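You operate a simulated robot arm through the tools that you are given. There is no shell and no other tool. Be economical: measure what you need, move in short steps, check, and stop when the job is done.

You run a simulated robot arm. Do the job below in one go: nothing can be reset, and whatever is moved stays where it is left.

TASK
Raise crane 5's boom and cast off the teal ship.
Fine: the red lever works the boom; both of the ship's latches come up; then slide the ship out to the white frame; its containers stay aboard; leave the other controls.

The check looks at the end state, three seconds after you hand in, the way a careful person would. Anything else that was tipped, shoved, dropped, spilled or broken makes it a failure.

THE ROBOT
A 7-joint arm with a two-finger gripper on a trunk, on a base that drives. Base frame: it is fixed to the floor where the robot stands at the start and does not move with it; the origin is under the middle of the robot, x ahead of it, y to its left, z up. Readings come in mm, degrees, newtons and seconds.
With the tool pointing down near the work surface it reaches from about 300 to 740 mm from the robot's upright axis, wherever it stands. Its first joint turns from -166.0 to 166.0 degrees. Places, roughly: blue lever of crane five [500, 0, 800]; blue slider of crane three [-1300, 0, 800]; boom of crane five [800, -400, 1100]; green lever of crane three [-1200, 100, 800]; orange handwheel of crane five [600, 100, 800]; orange lever of crane three [-1200, 0, 800]; red handwheel of crane three [-1200, 200, 800]; red lever of crane five [500, -100, 800]; white slider of crane five [600, 0, 800]; yellow bow latch of the teal ship [900, -200, 800]; yellow stern latch of the teal ship [900, -600, 800]. Payload 2.94 kg.
Tool frame: the origin (TCP) lies between the finger pads and is the grasp point; the fingertips stand 30 mm ahead of it; z points along the fingers, y is the line along which they close. Largest opening 138 mm; the body of the gripper starts 109 mm behind the TCP.
Orientation is told as [roll, pitch, yaw] about the base's x, y, z axes, in that order, counted from this pose: with the fingers straight down and closing along the base's y, the tool's x points along the base's -x, its y along +y and its z along -z.

THE INTERFACE
- The arm moves only by the tool step_arm. Its argument "rows" is a list of rows, each a list of 3 entries, a list of its own where there are three numbers: the turn, a rotation vector about the tool's x, y, z in rad, then the shift along the tool's x, y, z in mm, then the opening in per cent of the stroke, from 0 (shut) to 100 (fully open). In form: [[[ax, ay, az], [tx, ty, tz], jaw], ...]. A call has 1 to 20 rows; each row shifts and turns the commanded pose from where the row before left it, along the tool's axes as they then stand. A row lasts 0.2 s, in which the tool goes at most 50 mm and 8.6 degrees; a call with a longer step from one row to the next is refused whole, and so is a gripper value outside its range. A pose out of reach is approached as far as the arm can. The call stops where the force on the tool passes 40 N (or 10 N more than at its start, if that is more) or the arm is blocked; 0.2 s more then pass. The fingers move at their own pace and stop on an object; they squeeze with about 37 N. The grip force told is the motor's: it shows also when the fingers shut on nothing. Time passes only in rows, and 0.2 s behind the last, so rows that do not move let the fingers close. The reply holds the time, the measured pose of the TCP, the force on the tool along the base axes, the opening and the grip force, in the units named above and with some noise, with the torque about the TCP (base axes, N m) and any sound that the robot's microphone picked up, and new pictures: "show" is both (left out), scene, wrist or none.
- Cameras (640 x 400 px; columns grow to the right, rows downward): "scene" is now at [-6.1, 103.3, 1526.2]; the picture's right is [-0.50, -0.87, 0.00], its down [-0.57, 0.33, -0.76] and it looks along [0.66, -0.38, -0.65] (base axes); focal length 257 px, centre (320, 200). "wrist" rides on the gripper at [71, 19, -146] in the tool frame; the picture's right is [-0.26, 0.97, 0.00], its down [-0.85, -0.23, -0.48] and it looks along [-0.46, -0.12, 0.88] (tool axes); focal length 280 px, centre (320, 200). There is no depth. A picture from a camera that has moved, and an enlarged one, comes with that camera's place and axes in the base frame and with its lens. The place of the scene camera against the robot may be out by one fixed shift of up to 12 mm in any direction.
- move_column(by): slides the trunk up (or, below 0, down) by that many mm; the arm and the scene camera ride with it, the base frame stays. It gives what a move gives, with no picture.
- base_move(legs): drives the robot by 1 to 6 legs, each [ahead, left, turn to the left] in mm, mm and degrees, along the robot's own axes; the way and the turn of a leg run together, so that a leg with both is an arc; at most 1500 mm and 180 degrees a leg. The arm and the cameras ride along, it lands a little off, and it stops where it bumps. It gives what a move gives, and a new picture of the scene camera.
- aim_head(pan, tilt): turns the head with the scene camera to pan (to the left, within 86 degrees either way) and tilt (down, from -29 to 69), counted from straight ahead of the robot. It gives what a move gives, and a new picture of the scene camera.
- enlarge(camera, box): a new picture of the part [left, top, right, bottom] of that camera's present view, enlarged. No time passes.
- finish_job(): hands the job in; it is judged then, once.

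Go step by step. Nothing tells you exact positions but the pictures and the camera data: compare them with the known pose of the tool, close in by small moves and look again before you grip or let go. The budget is 120 turns and 260 pictures, counting those below and the enlarged ones. Unless the task says otherwise, let go and move clear before handing in, and close with one line.

The tools are called after "Request:" as name(argument=value, ...) on one line, values as JSON. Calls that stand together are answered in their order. step_arm: Moves the arm, as the interface text tells. Its arguments: {"type":"object","properties":{"rows":{"type":"array","items":{"type":"array"}},"show":{"type":"string","enum":["both","scene","wrist","none"]}},"required":["rows"]} The other tools are called the same way: move_column (by) slides the trunk up or down; base_move (legs) drives the base; aim_head (pan, tilt) turns the head that bears the scene camera; enlarge (camera, box) takes an enlarged picture of a part of a camera's view; finish_job () hands the job in.

At the start:

```text
clock: 0.0
eef_pos: [363.5, -220.4, 1177.5]
ee_rot: [0.0, 0.0, -0.1]
force: [0.7, 0.1, 0.2]
wrist_torque: [0.04, -0.03, -0.04]
gripper_width: 137.9
gripper_force: 0.1
trunk travel left (down, up): [-375.0, 79.0]
robot x, y, heading: [0.8, -0.8, 0.1]
head pan, tilt: [-29.9, 40.8]
```

scene: 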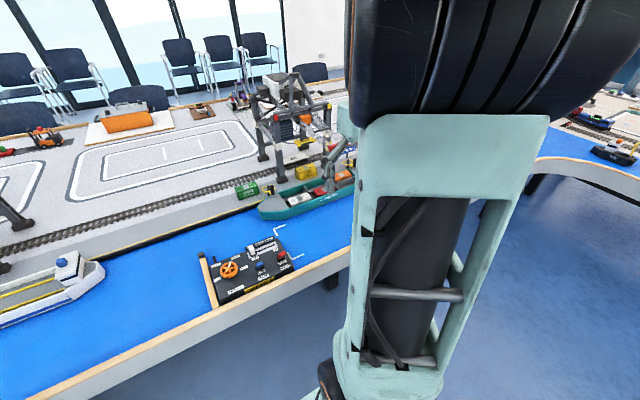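
wrist: 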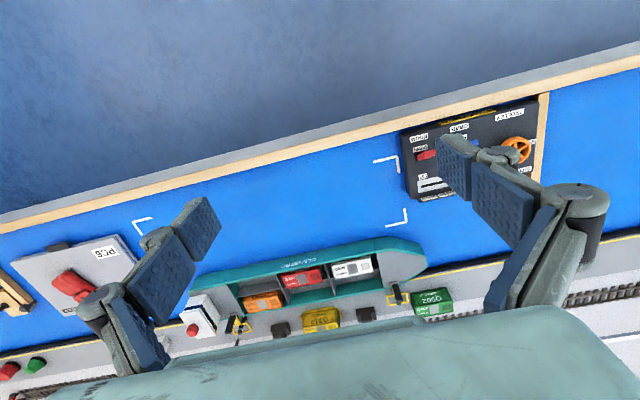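

I see the control panel of crane 5 to the right of the teal ship, with the white frame in the water in front of the ship. First I enlarge both views for detail.

Request:
enlarge(camera="wrist", box=[120, 220, 460, 400])

Request:
enlarge(camera="wrist", box=[360, 80, 560, 220])

Request:
enlarge(camera="scene", box=[190, 60, 370, 310])

```text
1.88 times, centred on (290, 310) of wrist
camera zoom: at [292.8, -201.1, 1324.4], right [0.26, 0.97, 0.0], down [0.85, -0.23, 0.48], along [0.46, -0.12, -0.88], focal length 528 px, centre (376, -7)
```

zoom: 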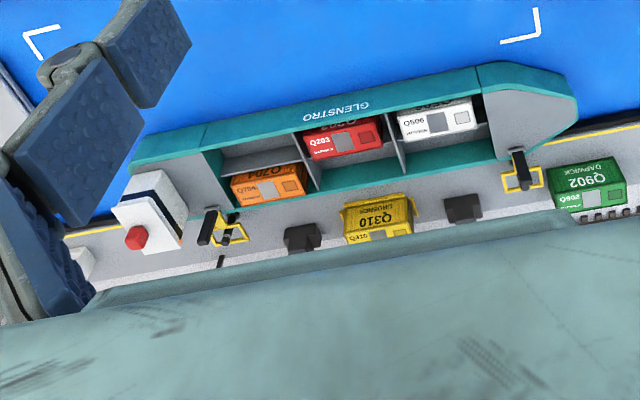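

```text
2.86 times, centred on (460, 150) of wrist
camera zoom: at [292.8, -201.1, 1324.4], right [0.26, 0.97, 0.0], down [0.85, -0.23, 0.48], along [0.46, -0.12, -0.88], focal length 801 px, centre (-80, 343)
```

zoom: 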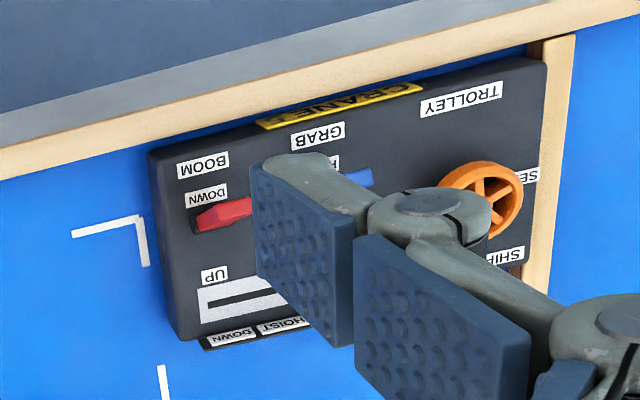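

```text
1.60 times, centred on (280, 185) of scene
camera zoom: at [-6.1, 103.3, 1526.2], right [-0.5, -0.87, 0.0], down [-0.57, 0.33, -0.76], along [0.66, -0.38, -0.65], focal length 411 px, centre (384, 224)
```

zoom: 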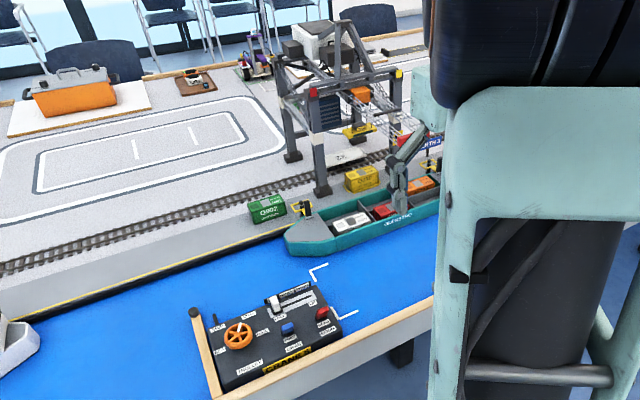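

The red lever looks to be near [523, -44, 800]. I bring the gripper over the panel for a closer view.

Request:
step_arm(rows=[[[0, 0, 0], [-13, 29, 21], 100], [[0, 0, 0], [-13, 29, 21], 100], [[0, 0, 0], [-13, 29, 21], 100], [[0, 0, 0], [-13, 29, 21], 100], [[0, 0, 0], [-13, 29, 21], 100], [[0, 0, 0], [-13, 29, 21], 100]])

```text
clock: 1.4
eef_pos: [442.9, -45.2, 1050.3]
ee_rot: [0.1, 0.0, 0.0]
force: [0.4, -0.4, 0.2]
wrist_torque: [-0.01, 0.01, -0.01]
gripper_width: 138.0
gripper_force: 0.0
trunk travel left (down, up): [-375.0, 79.0]
robot x, y, heading: [-1.1, -0.8, 0.1]
head pan, tilt: [-29.9, 40.8]
camera scene: at [-5.6, 103.6, 1526.2], right [-0.5, -0.87, 0.0], down [-0.57, 0.33, -0.76], along [0.66, -0.38, -0.65], focal length 257 px, centre (320, 200)
camera wrist: at [371.8, -26.8, 1196.9], right [0.26, 0.96, 0.0], down [0.85, -0.23, 0.48], along [0.46, -0.12, -0.88], focal length 280 px, centre (320, 200)
```

scene: 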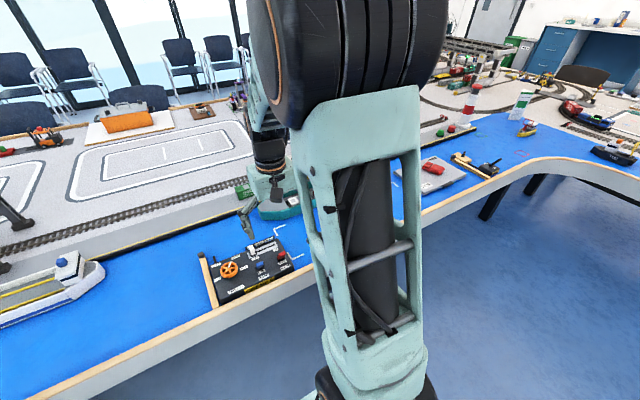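
wrist: 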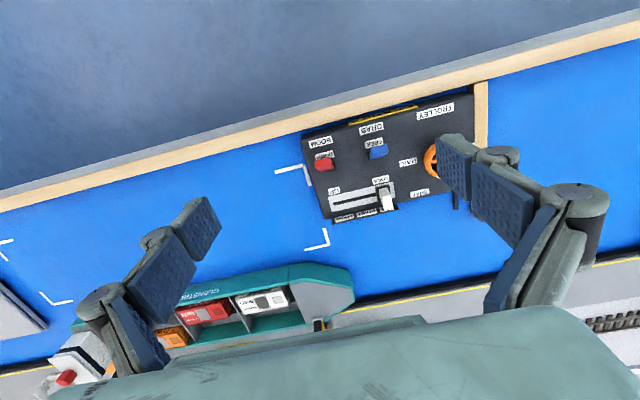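

Request:
enlarge(camera="wrist", box=[290, 80, 490, 230])

Request:
enlarge(camera="scene", box=[190, 200, 330, 310])

```text
2.67 times, centred on (390, 155) of wrist
camera zoom: at [371.8, -26.8, 1196.9], right [0.26, 0.96, 0.0], down [0.85, -0.23, 0.48], along [0.46, -0.12, -0.88], focal length 748 px, centre (133, 320)
```

zoom: 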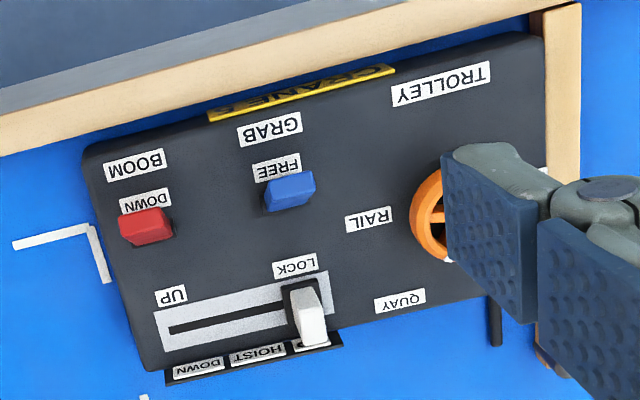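

```text
3.64 times, centred on (260, 255) of scene
camera zoom: at [-5.6, 103.6, 1526.2], right [-0.5, -0.87, 0.0], down [-0.57, 0.33, -0.76], along [0.66, -0.38, -0.65], focal length 935 px, centre (538, 0)
```

zoom: 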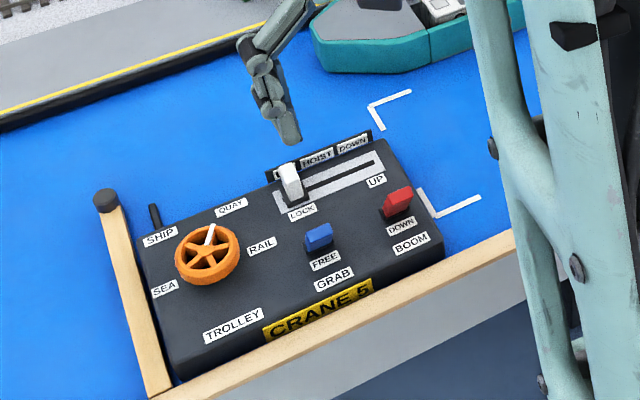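

The red lever's tip is near [507, -56, 839], leaning to DOWN on my side; UP is the far side. I close the fingers and come nearer on the robot's side of the lever.

Request:
step_arm(rows=[[[0, 0, 0], [0, -4, 30], 0], [[0, 0, 0], [0, -4, 40], 0], [[0, 0, 0], [0, -3, 40], 0], [[0, 0, 0], [0, 0, 0], 0], [[0, 0, 0], [0, 0, 0], 0]], show="wrist")

Request:
enlarge(camera="wrist", box=[220, 80, 460, 280])

Request:
enlarge(camera="scene", box=[200, 200, 320, 310])

```text
clock: 2.6
eef_pos: [442.3, -57.8, 940.8]
ee_rot: [0.0, 0.0, 0.0]
force: [-0.5, -1.2, 0.3]
wrist_torque: [0.02, -0.02, -0.04]
gripper_width: 0.0
gripper_force: 28.2
trunk travel left (down, up): [-375.0, 79.0]
robot x, y, heading: [-3.6, -1.4, -0.1]
head pan, tilt: [-29.9, 40.8]
camera wrist: at [372.1, -38.8, 1088.0], right [0.26, 0.97, 0.0], down [0.85, -0.23, 0.48], along [0.46, -0.12, -0.88], focal length 280 px, centre (320, 200)
```

wrist: 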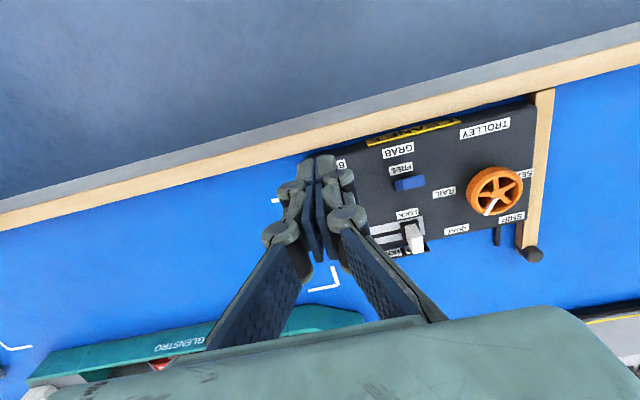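

```text
2.00 times, centred on (340, 180) of wrist
camera zoom: at [372.1, -38.8, 1088.0], right [0.26, 0.97, 0.0], down [0.85, -0.23, 0.48], along [0.46, -0.12, -0.88], focal length 561 px, centre (280, 240)
```

zoom: 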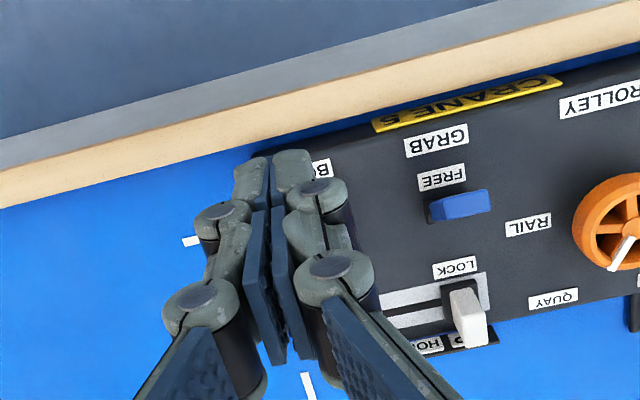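

```text
3.64 times, centred on (260, 255) of scene
camera zoom: at [-6.1, 103.3, 1526.2], right [-0.5, -0.87, 0.0], down [-0.57, 0.33, -0.76], along [0.66, -0.38, -0.65], focal length 935 px, centre (538, 0)
```

zoom: 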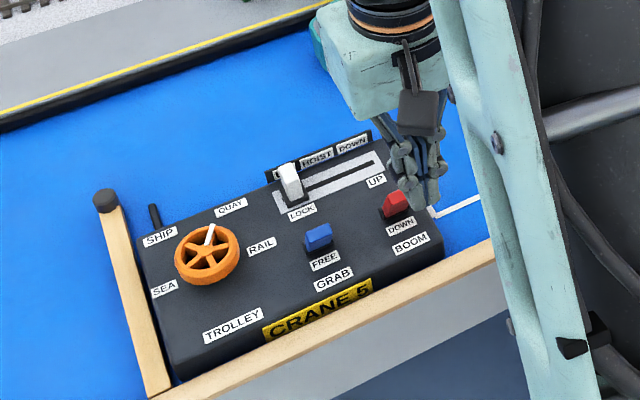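

Panel top is about z 793 and the lever tip about [515, -56, 818]. I lower the closed fingers just in front of it to tip height.

Request:
step_arm(rows=[[[0, 0, 0], [-10, 1, 35], 0], [[0, 0, 0], [-10, 1, 35], 0], [[0, 0, 0], [-6, 0, 32], 0], [[0, 0, 0], [0, 0, 0], 0]])

Request:
enlarge(camera="scene", box=[220, 200, 340, 300])

```text
clock: 3.6
eef_pos: [469.6, -54.0, 840.0]
ee_rot: [0.0, 0.0, 0.0]
force: [0.0, 0.7, -0.8]
wrist_torque: [0.03, 0.01, 0.03]
gripper_width: 0.0
gripper_force: 28.7
trunk travel left (down, up): [-375.0, 79.0]
robot x, y, heading: [-3.9, 1.0, 0.1]
head pan, tilt: [-29.9, 40.8]
camera scene: at [-6.0, 103.3, 1526.3], right [-0.5, -0.87, 0.0], down [-0.57, 0.33, -0.76], along [0.66, -0.38, -0.65], focal length 257 px, centre (320, 200)
camera wrist: at [397.9, -36.2, 985.9], right [0.26, 0.97, 0.0], down [0.85, -0.23, 0.48], along [0.46, -0.12, -0.88], focal length 280 px, centre (320, 200)
```

scene: 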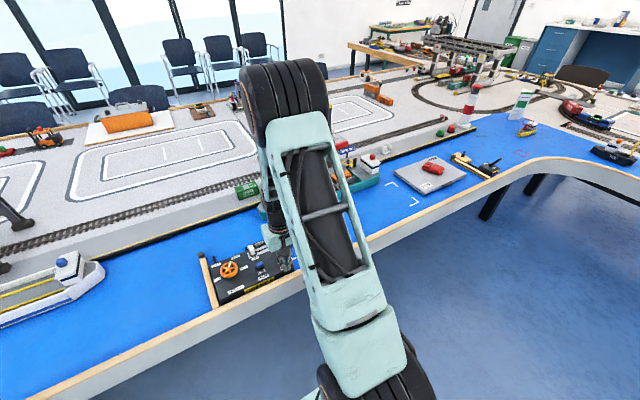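
wrist: 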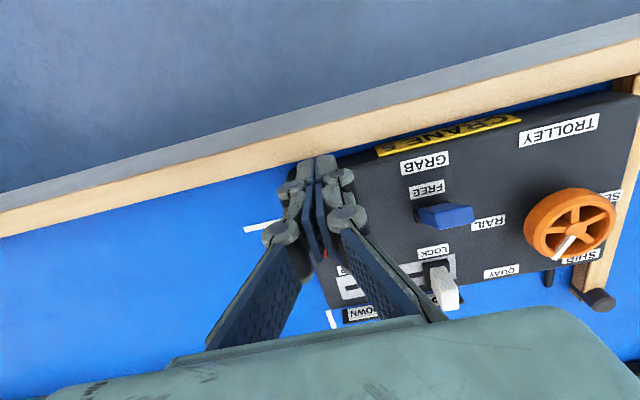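

```text
4.00 times, centred on (280, 250) of scene
camera zoom: at [-6.0, 103.3, 1526.3], right [-0.5, -0.87, 0.0], down [-0.57, 0.33, -0.76], along [0.66, -0.38, -0.65], focal length 1028 px, centre (480, 0)
```

zoom: 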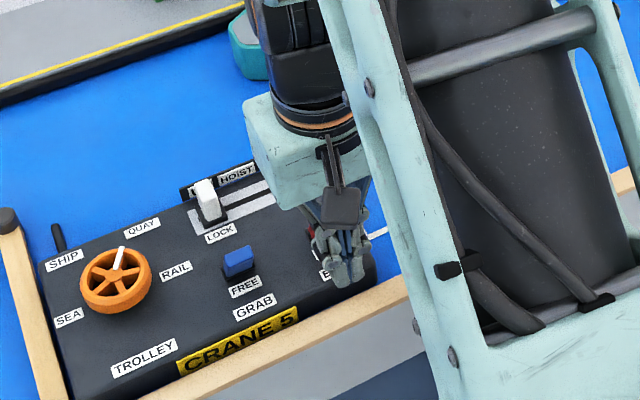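

The fingers are in front of the lever, which shows red just beyond them. I push it towards UP (+x) in small steps.

Request:
step_arm(rows=[[[0, 0, 0], [-8, 0, 3], 0], [[0, 0, 0], [-8, 0, 0], 0], [[0, 0, 0], [-8, 0, 0], 0], [[0, 0, 0], [-8, 0, 0], 0]])

```text
clock: 4.6
eef_pos: [500.0, -54.7, 836.1]
ee_rot: [0.0, 0.0, 0.0]
force: [0.4, 0.0, -0.8]
wrist_torque: [0.01, -0.03, 0.02]
gripper_width: 6.0
gripper_force: 28.4
trunk travel left (down, up): [-375.0, 79.0]
robot x, y, heading: [1.4, -1.3, -0.2]
head pan, tilt: [-29.9, 40.8]
camera scene: at [-6.0, 103.3, 1526.2], right [-0.5, -0.87, 0.0], down [-0.57, 0.33, -0.76], along [0.66, -0.38, -0.65], focal length 257 px, centre (320, 200)
camera wrist: at [428.9, -36.1, 983.1], right [0.26, 0.97, 0.0], down [0.85, -0.23, 0.48], along [0.46, -0.12, -0.88], focal length 280 px, centre (320, 200)
```

scene: 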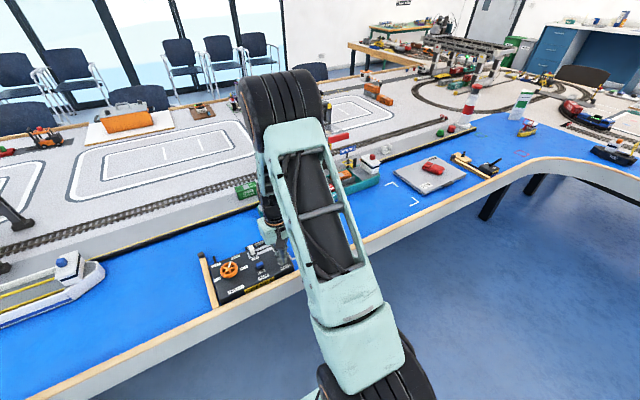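
wrist: 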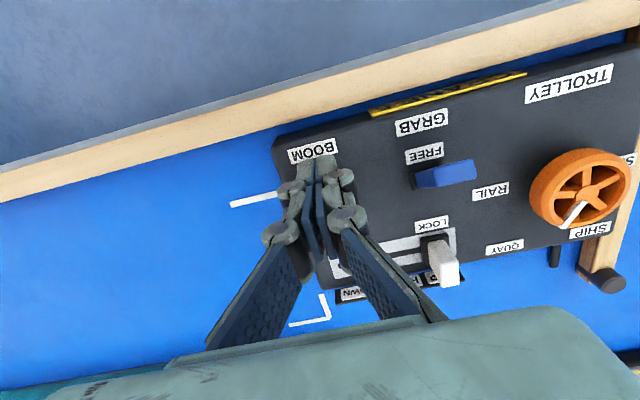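

The jaws have been wedged open by 6 mm, so they now hold the lever itself. I keep on moving +x with it and watch.

Request:
step_arm(rows=[[[0, 0, 0], [-8, 0, 0], 0], [[0, 0, 0], [-8, 0, 0], 0], [[0, 0, 0], [-8, 0, 0], 0]])

Request:
enlarge(camera="wrist", box=[240, 100, 440, 260])

Request:
enlarge(camera="scene", box=[200, 150, 340, 300])

```text
clock: 5.6
eef_pos: [512.5, -54.5, 836.6]
ee_rot: [0.2, 1.3, 0.0]
force: [-11.4, 0.7, 14.2]
wrist_torque: [0.04, 0.14, -0.02]
gripper_width: 6.0
gripper_force: 28.9
trunk travel left (down, up): [-375.0, 79.0]
robot x, y, heading: [-2.4, 1.1, -0.1]
head pan, tilt: [-29.9, 40.8]
stopped in row 3: the force on the tool passed its limit at 40 N (the readings are from after the stop); the commanded pose is now the measured one
camera scene: at [-9.8, 103.5, 1526.3], right [-0.5, -0.87, 0.0], down [-0.56, 0.33, -0.76], along [0.66, -0.38, -0.65], focal length 257 px, centre (320, 200)
camera wrist: at [445.0, -36.0, 984.0], right [0.26, 0.96, 0.0], down [0.86, -0.23, 0.46], along [0.44, -0.12, -0.89], focal length 280 px, centre (320, 200)
```

scene: 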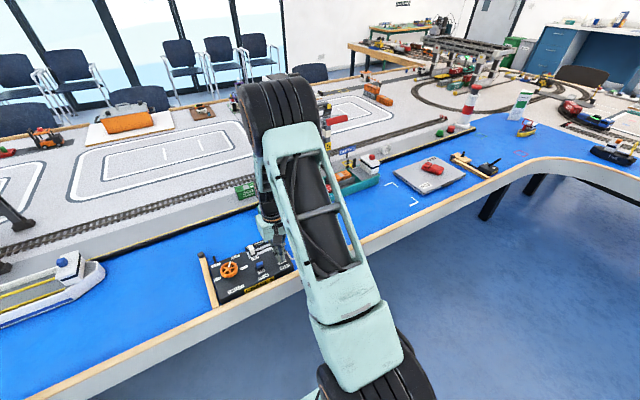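
wrist: 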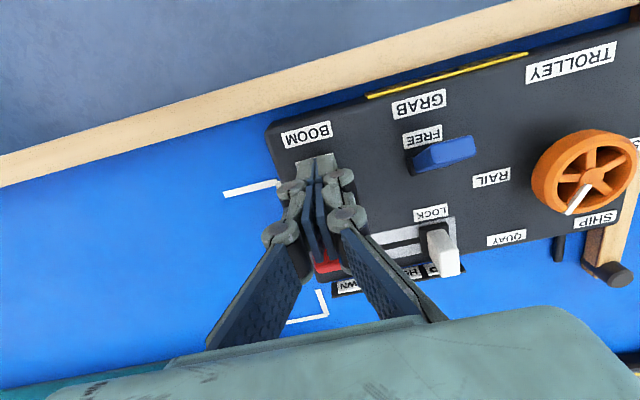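

```text
2.50 times, centred on (340, 180) of wrist
camera zoom: at [445.0, -36.0, 984.0], right [0.26, 0.96, 0.0], down [0.86, -0.23, 0.46], along [0.44, -0.12, -0.89], focal length 701 px, centre (270, 250)
```

zoom: 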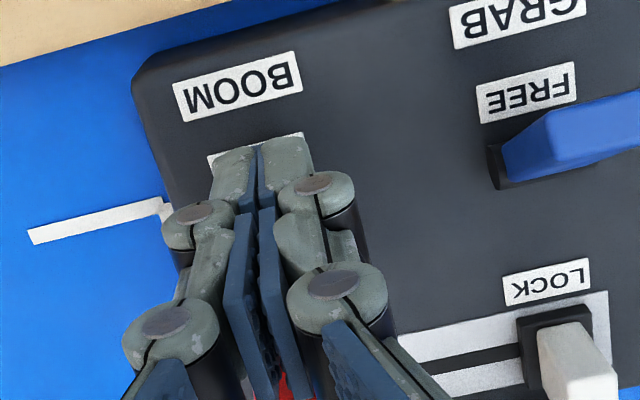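

```text
2.67 times, centred on (270, 225) of scene
camera zoom: at [-9.8, 103.5, 1526.3], right [-0.5, -0.87, 0.0], down [-0.56, 0.33, -0.76], along [0.66, -0.38, -0.65], focal length 686 px, centre (453, 133)
```

zoom: 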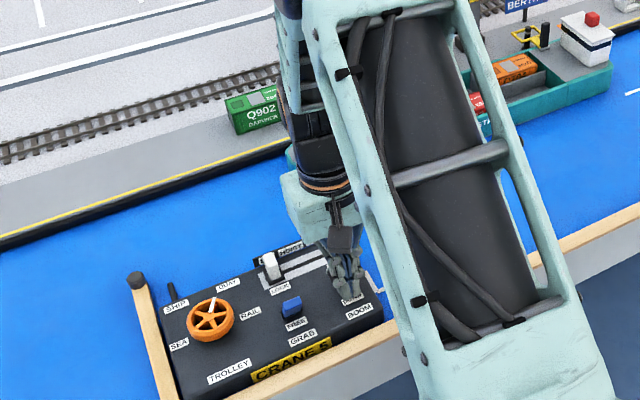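

The push met resistance. I back off and lift a little to see where the lever stands.

Request:
step_arm(rows=[[[0, 0, 0], [0, 0, -15], 10], [[0, 0, 0], [0, 0, -30], 10], [[0, 0, 0], [30, 0, -40], 10], [[0, 0, 0], [40, 0, 0], 60], [[0, 0, 0], [0, 0, 0], 100], [[0, 0, 0], [0, 0, 0], 100]])

Request:
enlarge(camera="wrist", box=[240, 100, 440, 260])

Request:
enlarge(camera="scene", box=[200, 150, 340, 300])

```text
clock: 7.0
eef_pos: [447.8, -54.3, 920.8]
ee_rot: [0.2, 1.3, 0.0]
force: [0.0, 0.3, 0.0]
wrist_torque: [0.03, -0.02, 0.01]
gripper_width: 125.0
gripper_force: 0.1
trunk travel left (down, up): [-375.0, 79.0]
robot x, y, heading: [-0.3, 0.2, 0.1]
head pan, tilt: [-29.9, 40.8]
camera scene: at [-6.6, 103.3, 1526.2], right [-0.5, -0.87, 0.0], down [-0.57, 0.33, -0.76], along [0.66, -0.38, -0.65], focal length 257 px, centre (320, 200)
camera wrist: at [379.4, -35.8, 1068.9], right [0.26, 0.96, 0.0], down [0.86, -0.23, 0.46], along [0.44, -0.12, -0.89], focal length 280 px, centre (320, 200)
```

scene: 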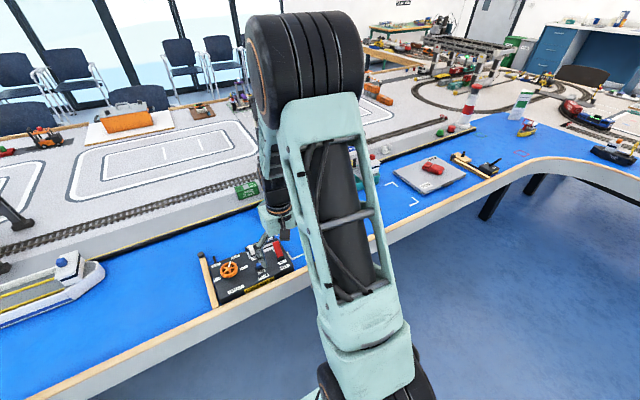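
wrist: 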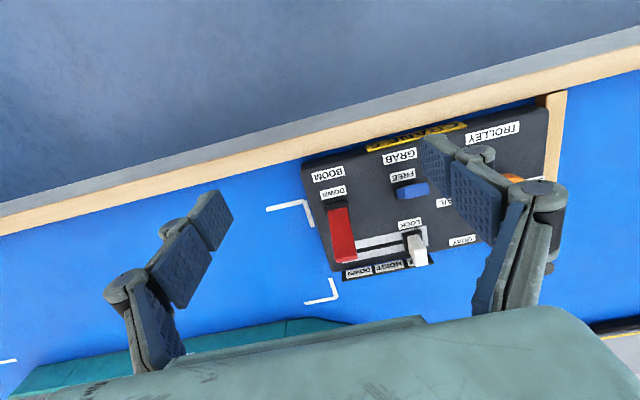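

```text
2.50 times, centred on (340, 180) of wrist
camera zoom: at [379.4, -35.8, 1068.9], right [0.26, 0.96, 0.0], down [0.86, -0.23, 0.46], along [0.44, -0.12, -0.89], focal length 701 px, centre (270, 250)
```

zoom: 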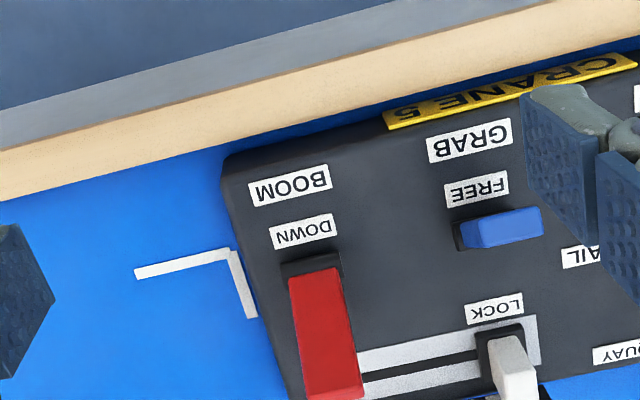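

```text
2.67 times, centred on (270, 225) of scene
camera zoom: at [-6.6, 103.3, 1526.2], right [-0.5, -0.87, 0.0], down [-0.57, 0.33, -0.76], along [0.66, -0.38, -0.65], focal length 686 px, centre (453, 133)
```

zoom: 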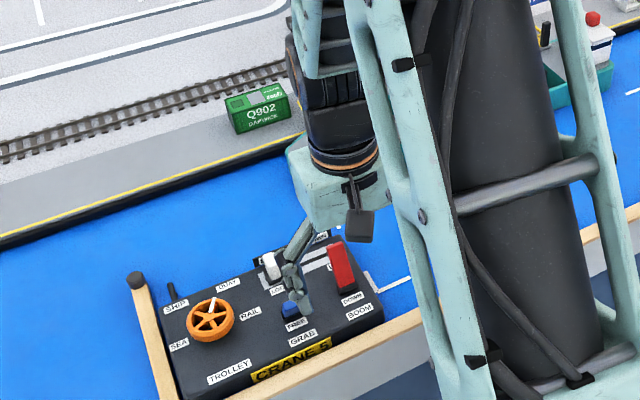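

The lever has swung over to UP. I lift and swing the arm left to get a clear sight of the boom and the ship.

Request:
step_arm(rows=[[[0, -0.023, 0], [0, 0, -45], 100], [[0, 0, 0], [0, 10, -45], 100], [[0, 0, 0], [0, 35, -30], 100], [[0, 0, 0], [10, 45, -10], 100], [[0, 0, 0], [10, 45, 0], 100], [[0, 0, 0], [10, 45, 0], 100], [[0, 0, 0], [10, 45, 0], 100], [[0, 0, 0], [0, 45, 0], 100]], show="scene")

Request:
enlarge(camera="scene", box=[200, 50, 420, 300])

```text
clock: 8.8
eef_pos: [408.3, 216.8, 1051.9]
ee_rot: [0.1, -0.2, -0.1]
force: [0.9, -0.6, 0.4]
wrist_torque: [-0.05, 0.0, 0.02]
gripper_width: 137.9
gripper_force: 0.2
trunk travel left (down, up): [-375.0, 79.0]
robot x, y, heading: [-1.1, 0.4, 0.3]
head pan, tilt: [-29.9, 40.8]
camera scene: at [-6.5, 103.9, 1526.2], right [-0.5, -0.87, 0.0], down [-0.57, 0.33, -0.76], along [0.66, -0.38, -0.65], focal length 257 px, centre (320, 200)
```

scene: 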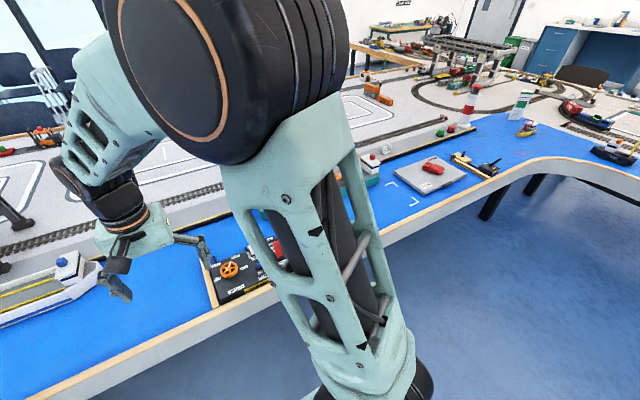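

```text
1.60 times, centred on (310, 175) of scene
camera zoom: at [-6.5, 103.9, 1526.2], right [-0.5, -0.87, 0.0], down [-0.57, 0.33, -0.76], along [0.66, -0.38, -0.65], focal length 411 px, centre (336, 240)
```

zoom: 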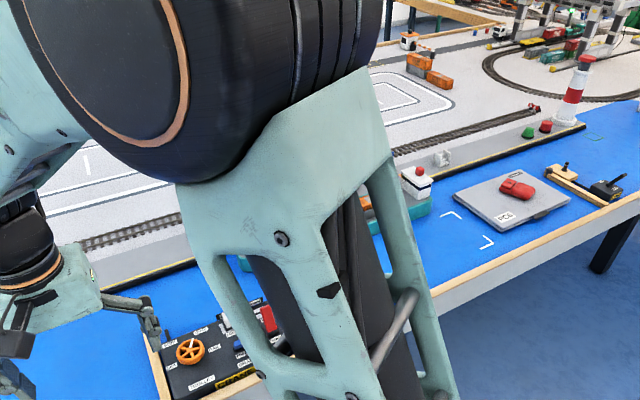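

The arm blocks the head's view here, so I will carry the arm in front of me and drive to the right, opposite the ship. Then look at the boom from there.

Request:
step_arm(rows=[[[0, 0, 0], [10, -25, -30], 100], [[0, 0, 0], [10, -30, -30], 100], [[0, 0, 0], [10, -30, -30], 100], [[0, 0, 0], [10, -35, -20], 100], [[0, 0, 0], [10, -40, -10], 100], [[0, 0, 0], [0, -40, 0], 100]], show="none")

Request:
base_move(legs=[[0, -380, 0]])

Request:
aim_head(pan=-5, tilt=35)

```text
clock: 10.2
eef_pos: [357.8, 12.6, 1171.0]
ee_rot: [0.1, -0.1, -0.1]
force: [0.3, -0.1, 0.3]
wrist_torque: [0.03, 0.0, 0.0]
gripper_width: 138.1
gripper_force: 0.0
trunk travel left (down, up): [-375.0, 79.0]
robot x, y, heading: [-2.3, -1.4, 0.0]
head pan, tilt: [-29.9, 40.8]
```

```text
clock: 14.1
eef_pos: [359.1, -366.2, 1170.8]
ee_rot: [0.1, -0.2, 0.0]
force: [0.0, 0.3, 0.0]
wrist_torque: [0.01, -0.02, 0.05]
gripper_width: 138.2
gripper_force: 0.1
trunk travel left (down, up): [-375.0, 79.0]
robot x, y, heading: [-2.6, -381.0, 0.0]
head pan, tilt: [-29.9, 40.8]
camera scene: at [-6.6, -277.8, 1526.3], right [-0.5, -0.87, 0.0], down [-0.57, 0.33, -0.76], along [0.66, -0.38, -0.65], focal length 257 px, centre (320, 200)
```

scene: 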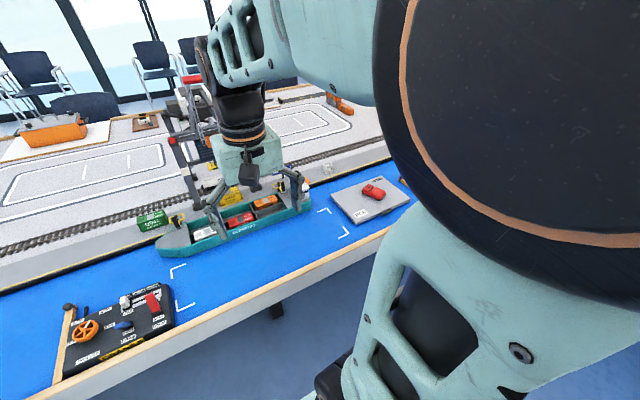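

```text
clock: 15.0
eef_pos: [359.1, -366.8, 1167.9]
ee_rot: [0.1, 0.5, 0.0]
force: [1.1, -0.3, -0.1]
wrist_torque: [0.01, -0.01, 0.03]
gripper_width: 137.9
gripper_force: 0.1
trunk travel left (down, up): [-375.0, 79.0]
robot x, y, heading: [0.2, -384.0, 0.0]
head pan, tilt: [-5.0, 35.0]
camera scene: at [2.5, -265.7, 1533.8], right [-0.34, -0.94, 0.0], down [-0.55, 0.2, -0.81], along [0.76, -0.28, -0.58], focal length 257 px, centre (320, 200)
```

scene: 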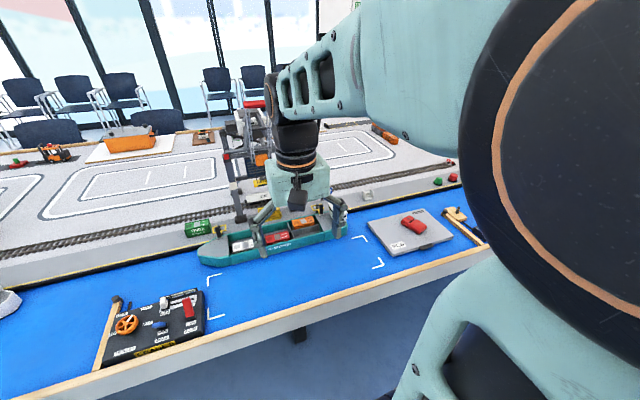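

Request:
enlarge(camera="scene", box=[180, 60, 360, 280])

Request:
enlarge(camera="scene", box=[80, 200, 260, 360])

```text
1.82 times, centred on (270, 170) of scene
camera zoom: at [2.5, -265.7, 1533.8], right [-0.34, -0.94, 0.0], down [-0.55, 0.2, -0.81], along [0.76, -0.28, -0.58], focal length 467 px, centre (411, 254)
```

zoom: 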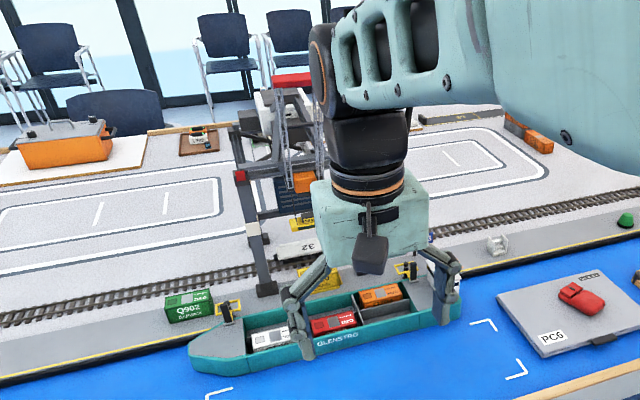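

```text
2.50 times, centred on (170, 280) of scene
camera zoom: at [2.5, -265.7, 1533.8], right [-0.34, -0.94, 0.0], down [-0.55, 0.2, -0.81], along [0.76, -0.28, -0.58], focal length 643 px, centre (695, 0)
```

zoom: 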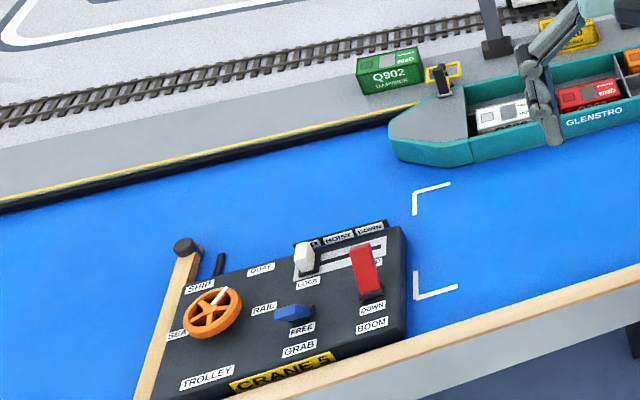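

The crane's upper part is hidden by the gripper. I move the arm to the left to see the boom.

Request:
step_arm(rows=[[[0, -0.01, 0], [0, -45, 0], 100], [[0, 0, 0], [0, -45, 0], 100], [[0, 0, 0], [0, -45, 0], 100], [[0, 0, 0], [0, -45, 0], 100], [[0, 0, 0], [0, -40, 0], 100]], show="both")

Request:
enlarge(camera="scene", box=[180, 60, 360, 280])

```text
clock: 16.2
eef_pos: [358.2, -587.3, 1169.0]
ee_rot: [0.1, -0.8, 0.1]
force: [0.6, 0.1, 0.4]
wrist_torque: [0.0, 0.02, -0.02]
gripper_width: 138.0
gripper_force: 0.0
trunk travel left (down, up): [-375.0, 79.0]
robot x, y, heading: [0.5, -379.1, -0.0]
head pan, tilt: [-5.0, 35.0]
camera scene: at [8.1, -243.8, 1535.0], right [-0.09, -1.0, 0.0], down [-0.57, 0.05, -0.82], along [0.82, -0.07, -0.57], focal length 257 px, centre (320, 200)
camera wrist: at [285.4, -569.8, 1315.2], right [0.26, 0.97, 0.01], down [0.84, -0.23, 0.49], along [0.47, -0.12, -0.87], focal length 280 px, centre (320, 200)
```

scene: 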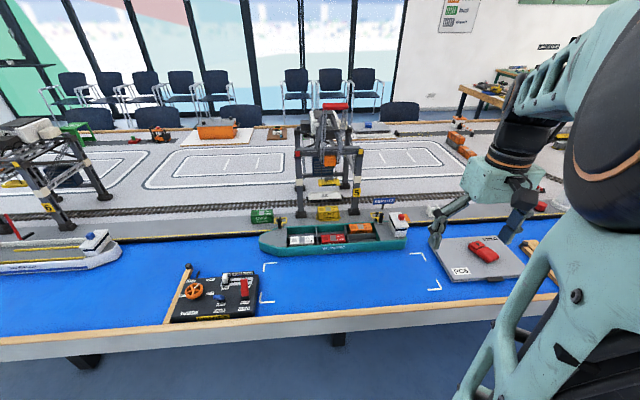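
wrist: 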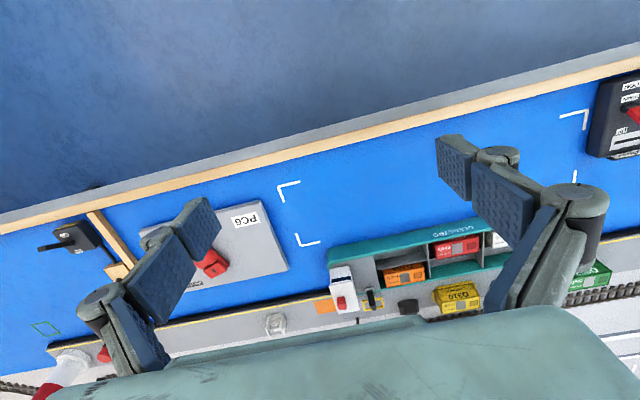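

```text
1.82 times, centred on (270, 170) of scene
camera zoom: at [8.1, -243.8, 1535.0], right [-0.09, -1.0, 0.0], down [-0.57, 0.05, -0.82], along [0.82, -0.07, -0.57], focal length 467 px, centre (411, 254)
```

zoom: 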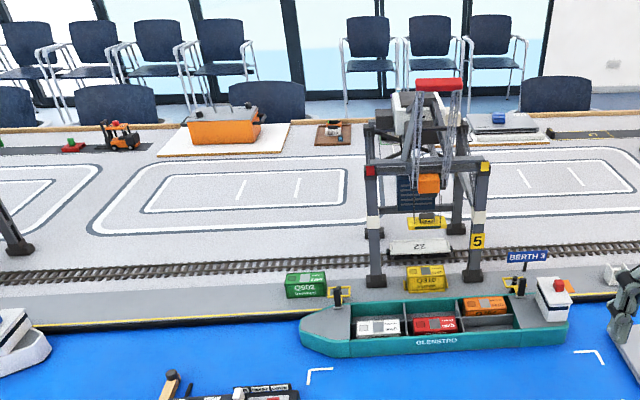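

The boom now stands raised. Next come the latches; I look at them closely.

Request:
enlarge(camera="scene", box=[250, 80, 370, 220])

Request:
enlarge(camera="scene", box=[255, 190, 345, 260])

Request:
enlarge(camera="scene", box=[340, 185, 450, 265])

Request:
enlarge(camera="scene", box=[160, 200, 460, 330])

```text
2.86 times, centred on (310, 150) of scene
camera zoom: at [8.1, -243.8, 1535.0], right [-0.09, -1.0, 0.0], down [-0.57, 0.05, -0.82], along [0.82, -0.07, -0.57], focal length 734 px, centre (349, 343)
```

zoom: 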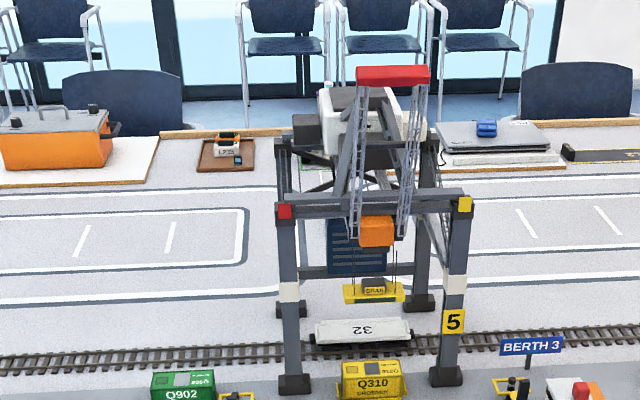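

```text
5.71 times, centred on (300, 225) of scene
camera zoom: at [8.1, -243.8, 1535.0], right [-0.09, -1.0, 0.0], down [-0.57, 0.05, -0.82], along [0.82, -0.07, -0.57], focal length 1469 px, centre (434, 57)
```

zoom: 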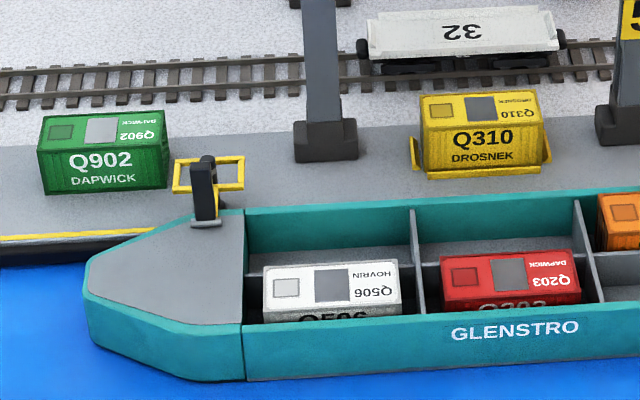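

```text
5.00 times, centred on (395, 225) of scene
camera zoom: at [8.1, -243.8, 1535.0], right [-0.09, -1.0, 0.0], down [-0.57, 0.05, -0.82], along [0.82, -0.07, -0.57], focal length 1285 px, centre (-55, 75)
```

zoom: 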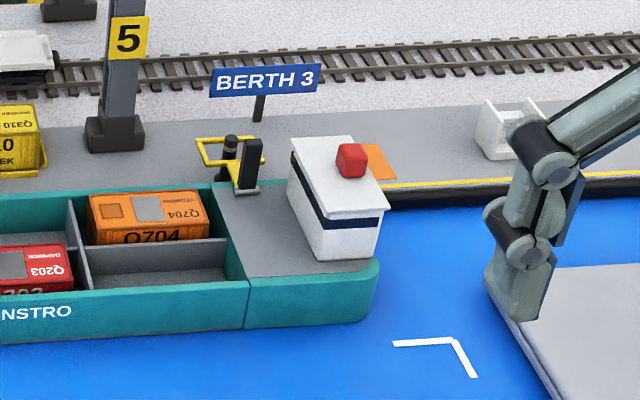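

```text
2.13 times, centred on (310, 265) of scene
camera zoom: at [8.1, -243.8, 1535.0], right [-0.09, -1.0, 0.0], down [-0.57, 0.05, -0.82], along [0.82, -0.07, -0.57], focal length 548 px, centre (341, 61)
```

zoom: 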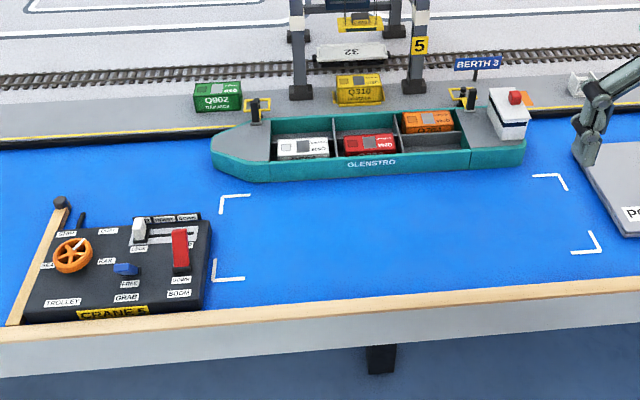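

The boom is up; ship latches are yellow loops at its quay side, near [866, -155] and [866, -597]. I drive ahead a bit to bring them within reach.

Request:
base_move(legs=[[130, 0, 0]])

```text
clock: 17.5
eef_pos: [488.8, -588.6, 1170.1]
ee_rot: [0.1, -0.7, 0.1]
force: [-0.7, 0.2, -1.2]
wrist_torque: [-0.01, 0.03, -0.03]
gripper_width: 137.9
gripper_force: 0.0
trunk travel left (down, up): [-375.0, 79.0]
robot x, y, heading: [128.4, -375.8, 0.0]
head pan, tilt: [-5.0, 35.0]
camera scene: at [138.1, -243.1, 1534.9], right [-0.09, -1.0, 0.0], down [-0.57, 0.05, -0.82], along [0.82, -0.07, -0.57], focal length 257 px, centre (320, 200)
```

scene: 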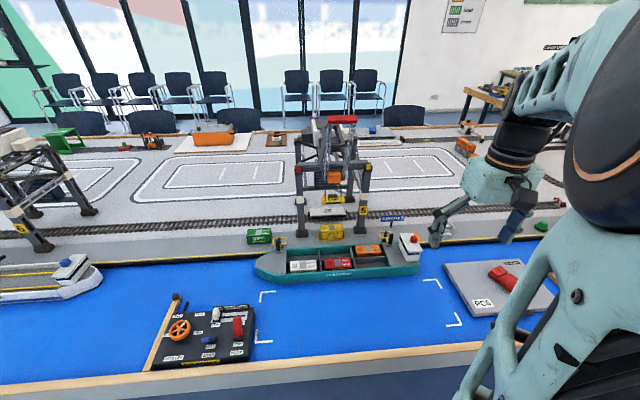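

Clear so far; another 60 mm ahead.

Request:
base_move(legs=[[60, 0, 0]])

Request:
enlarge(camera="scene", box=[240, 200, 440, 330])

```text
clock: 18.4
eef_pos: [547.8, -586.4, 1167.7]
ee_rot: [0.1, -0.8, 0.0]
force: [0.0, 1.3, -0.2]
wrist_torque: [-0.02, 0.04, 0.02]
gripper_width: 137.9
gripper_force: 0.0
trunk travel left (down, up): [-375.0, 79.0]
robot x, y, heading: [190.0, -378.4, 0.2]
head pan, tilt: [-5.0, 35.0]
camera scene: at [198.0, -243.1, 1534.9], right [-0.09, -1.0, 0.0], down [-0.57, 0.05, -0.82], along [0.82, -0.07, -0.57], focal length 257 px, centre (320, 200)
```

scene: 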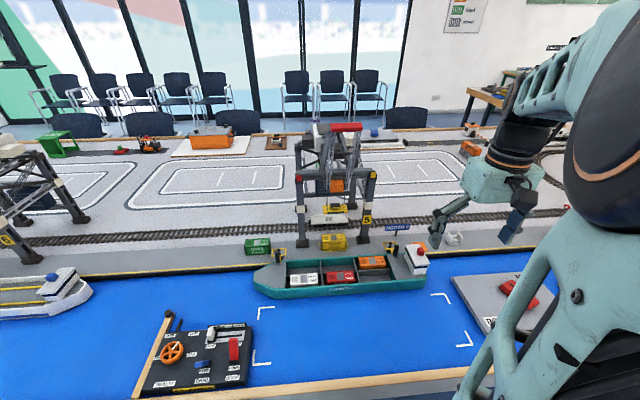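

```text
3.08 times, centred on (340, 265) of scene
camera zoom: at [198.0, -243.1, 1534.9], right [-0.09, -1.0, 0.0], down [-0.57, 0.05, -0.82], along [0.82, -0.07, -0.57], focal length 791 px, centre (258, 0)
```

zoom: 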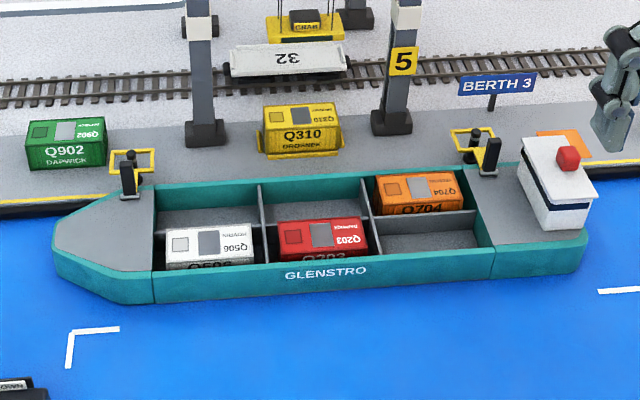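

I move the wrist camera over the stern latch for a close look, keeping short of the crane legs (x about 960).

Request:
step_arm(rows=[[[0, 0.01, 0], [-40, 0, 10], 100], [[0, 0, 0], [-40, 0, 25], 100], [[0, 0, 0], [-40, 0, 25], 100], [[0, 0, 0], [-40, 0, 25], 100], [[0, 0, 0], [-40, 0, 25], 100], [[0, 0, 0], [0, 0, 25], 100]], show="wrist")

Request:
enlarge(camera="wrist", box=[220, 120, 460, 320])

```text
clock: 19.8
eef_pos: [748.9, -586.0, 1036.4]
ee_rot: [0.1, -0.2, 0.0]
force: [0.6, -0.3, 0.0]
wrist_torque: [-0.01, 0.01, -0.03]
gripper_width: 138.2
gripper_force: 0.2
trunk travel left (down, up): [-375.0, 79.0]
robot x, y, heading: [190.1, -379.7, 0.2]
head pan, tilt: [-5.0, 35.0]
camera wrist: at [677.2, -568.0, 1181.1], right [0.26, 0.97, 0.0], down [0.85, -0.23, 0.48], along [0.46, -0.12, -0.88], focal length 280 px, centre (320, 200)
```

wrist: 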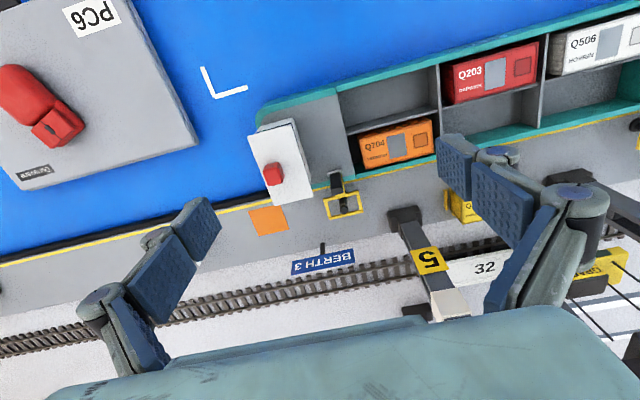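

```text
2.00 times, centred on (340, 220) of wrist
camera zoom: at [677.2, -568.0, 1181.1], right [0.26, 0.97, 0.0], down [0.85, -0.23, 0.48], along [0.46, -0.12, -0.88], focal length 561 px, centre (280, 160)
```

zoom: 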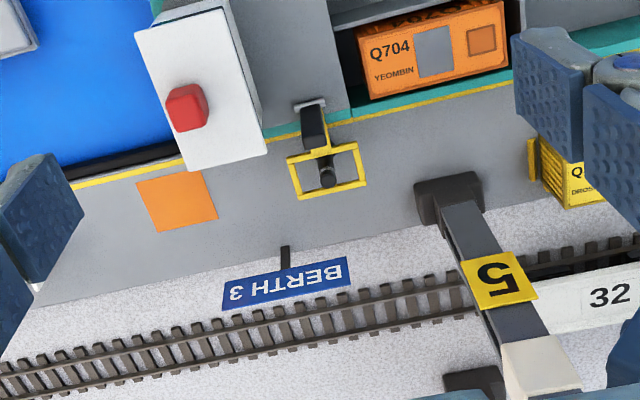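

Request:
step_arm(rows=[[[0, 0, 0], [-10, 0, 40], 100], [[0, 0, 0], [-15, 0, 40], 100], [[0, 0, 0], [-5, -3, 30], 100]], show="wrist")

Request:
enlarge(camera="wrist", box=[240, 100, 420, 250])

Request:
enlarge(camera="scene", box=[370, 210, 450, 290])

```text
clock: 20.6
eef_pos: [780.0, -590.3, 926.0]
ee_rot: [0.1, -0.2, 0.1]
force: [0.6, 0.9, 1.2]
wrist_torque: [0.03, -0.03, -0.02]
gripper_width: 138.1
gripper_force: 0.1
trunk travel left (down, up): [-375.0, 79.0]
robot x, y, heading: [187.3, -380.4, -0.0]
head pan, tilt: [-5.0, 35.0]
camera wrist: at [708.3, -571.9, 1072.1], right [0.26, 0.97, 0.0], down [0.85, -0.23, 0.48], along [0.46, -0.12, -0.88], focal length 280 px, centre (320, 200)
```

wrist: 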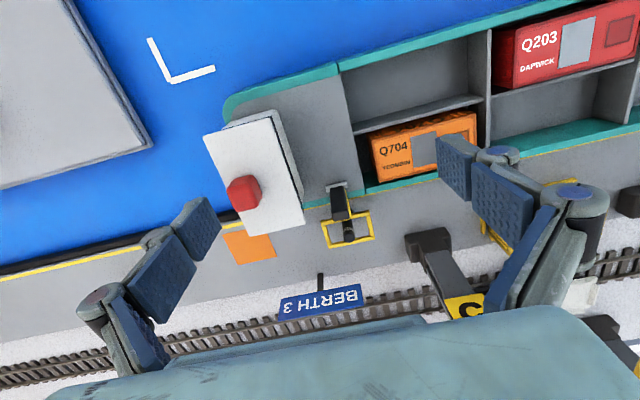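

```text
2.67 times, centred on (330, 175) of wrist
camera zoom: at [708.3, -571.9, 1072.1], right [0.26, 0.97, 0.0], down [0.85, -0.23, 0.48], along [0.46, -0.12, -0.88], focal length 748 px, centre (293, 267)
```

zoom: 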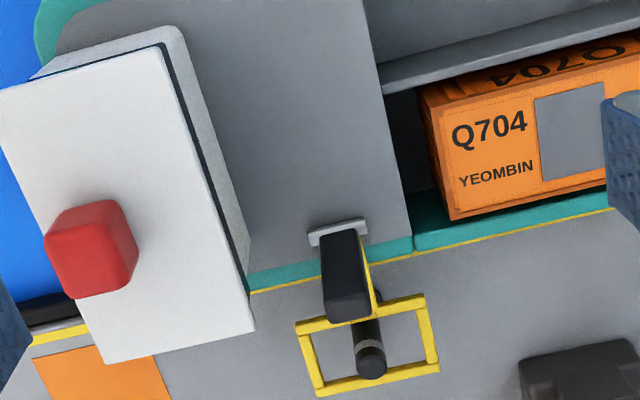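

```text
5.00 times, centred on (410, 250) of scene
camera zoom: at [197.5, -243.2, 1535.0], right [-0.09, -1.0, 0.0], down [-0.57, 0.05, -0.82], along [0.82, -0.07, -0.57], focal length 1285 px, centre (-130, -50)
```

zoom: 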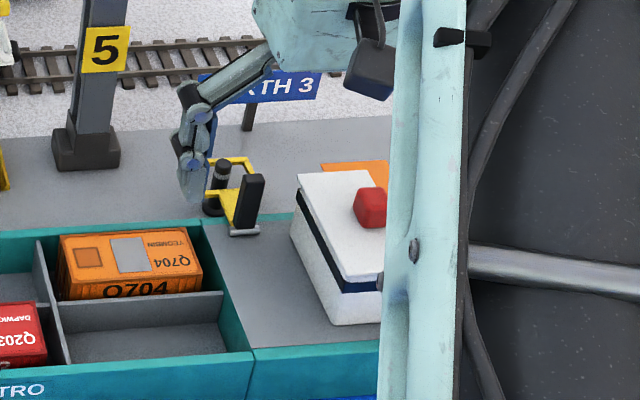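

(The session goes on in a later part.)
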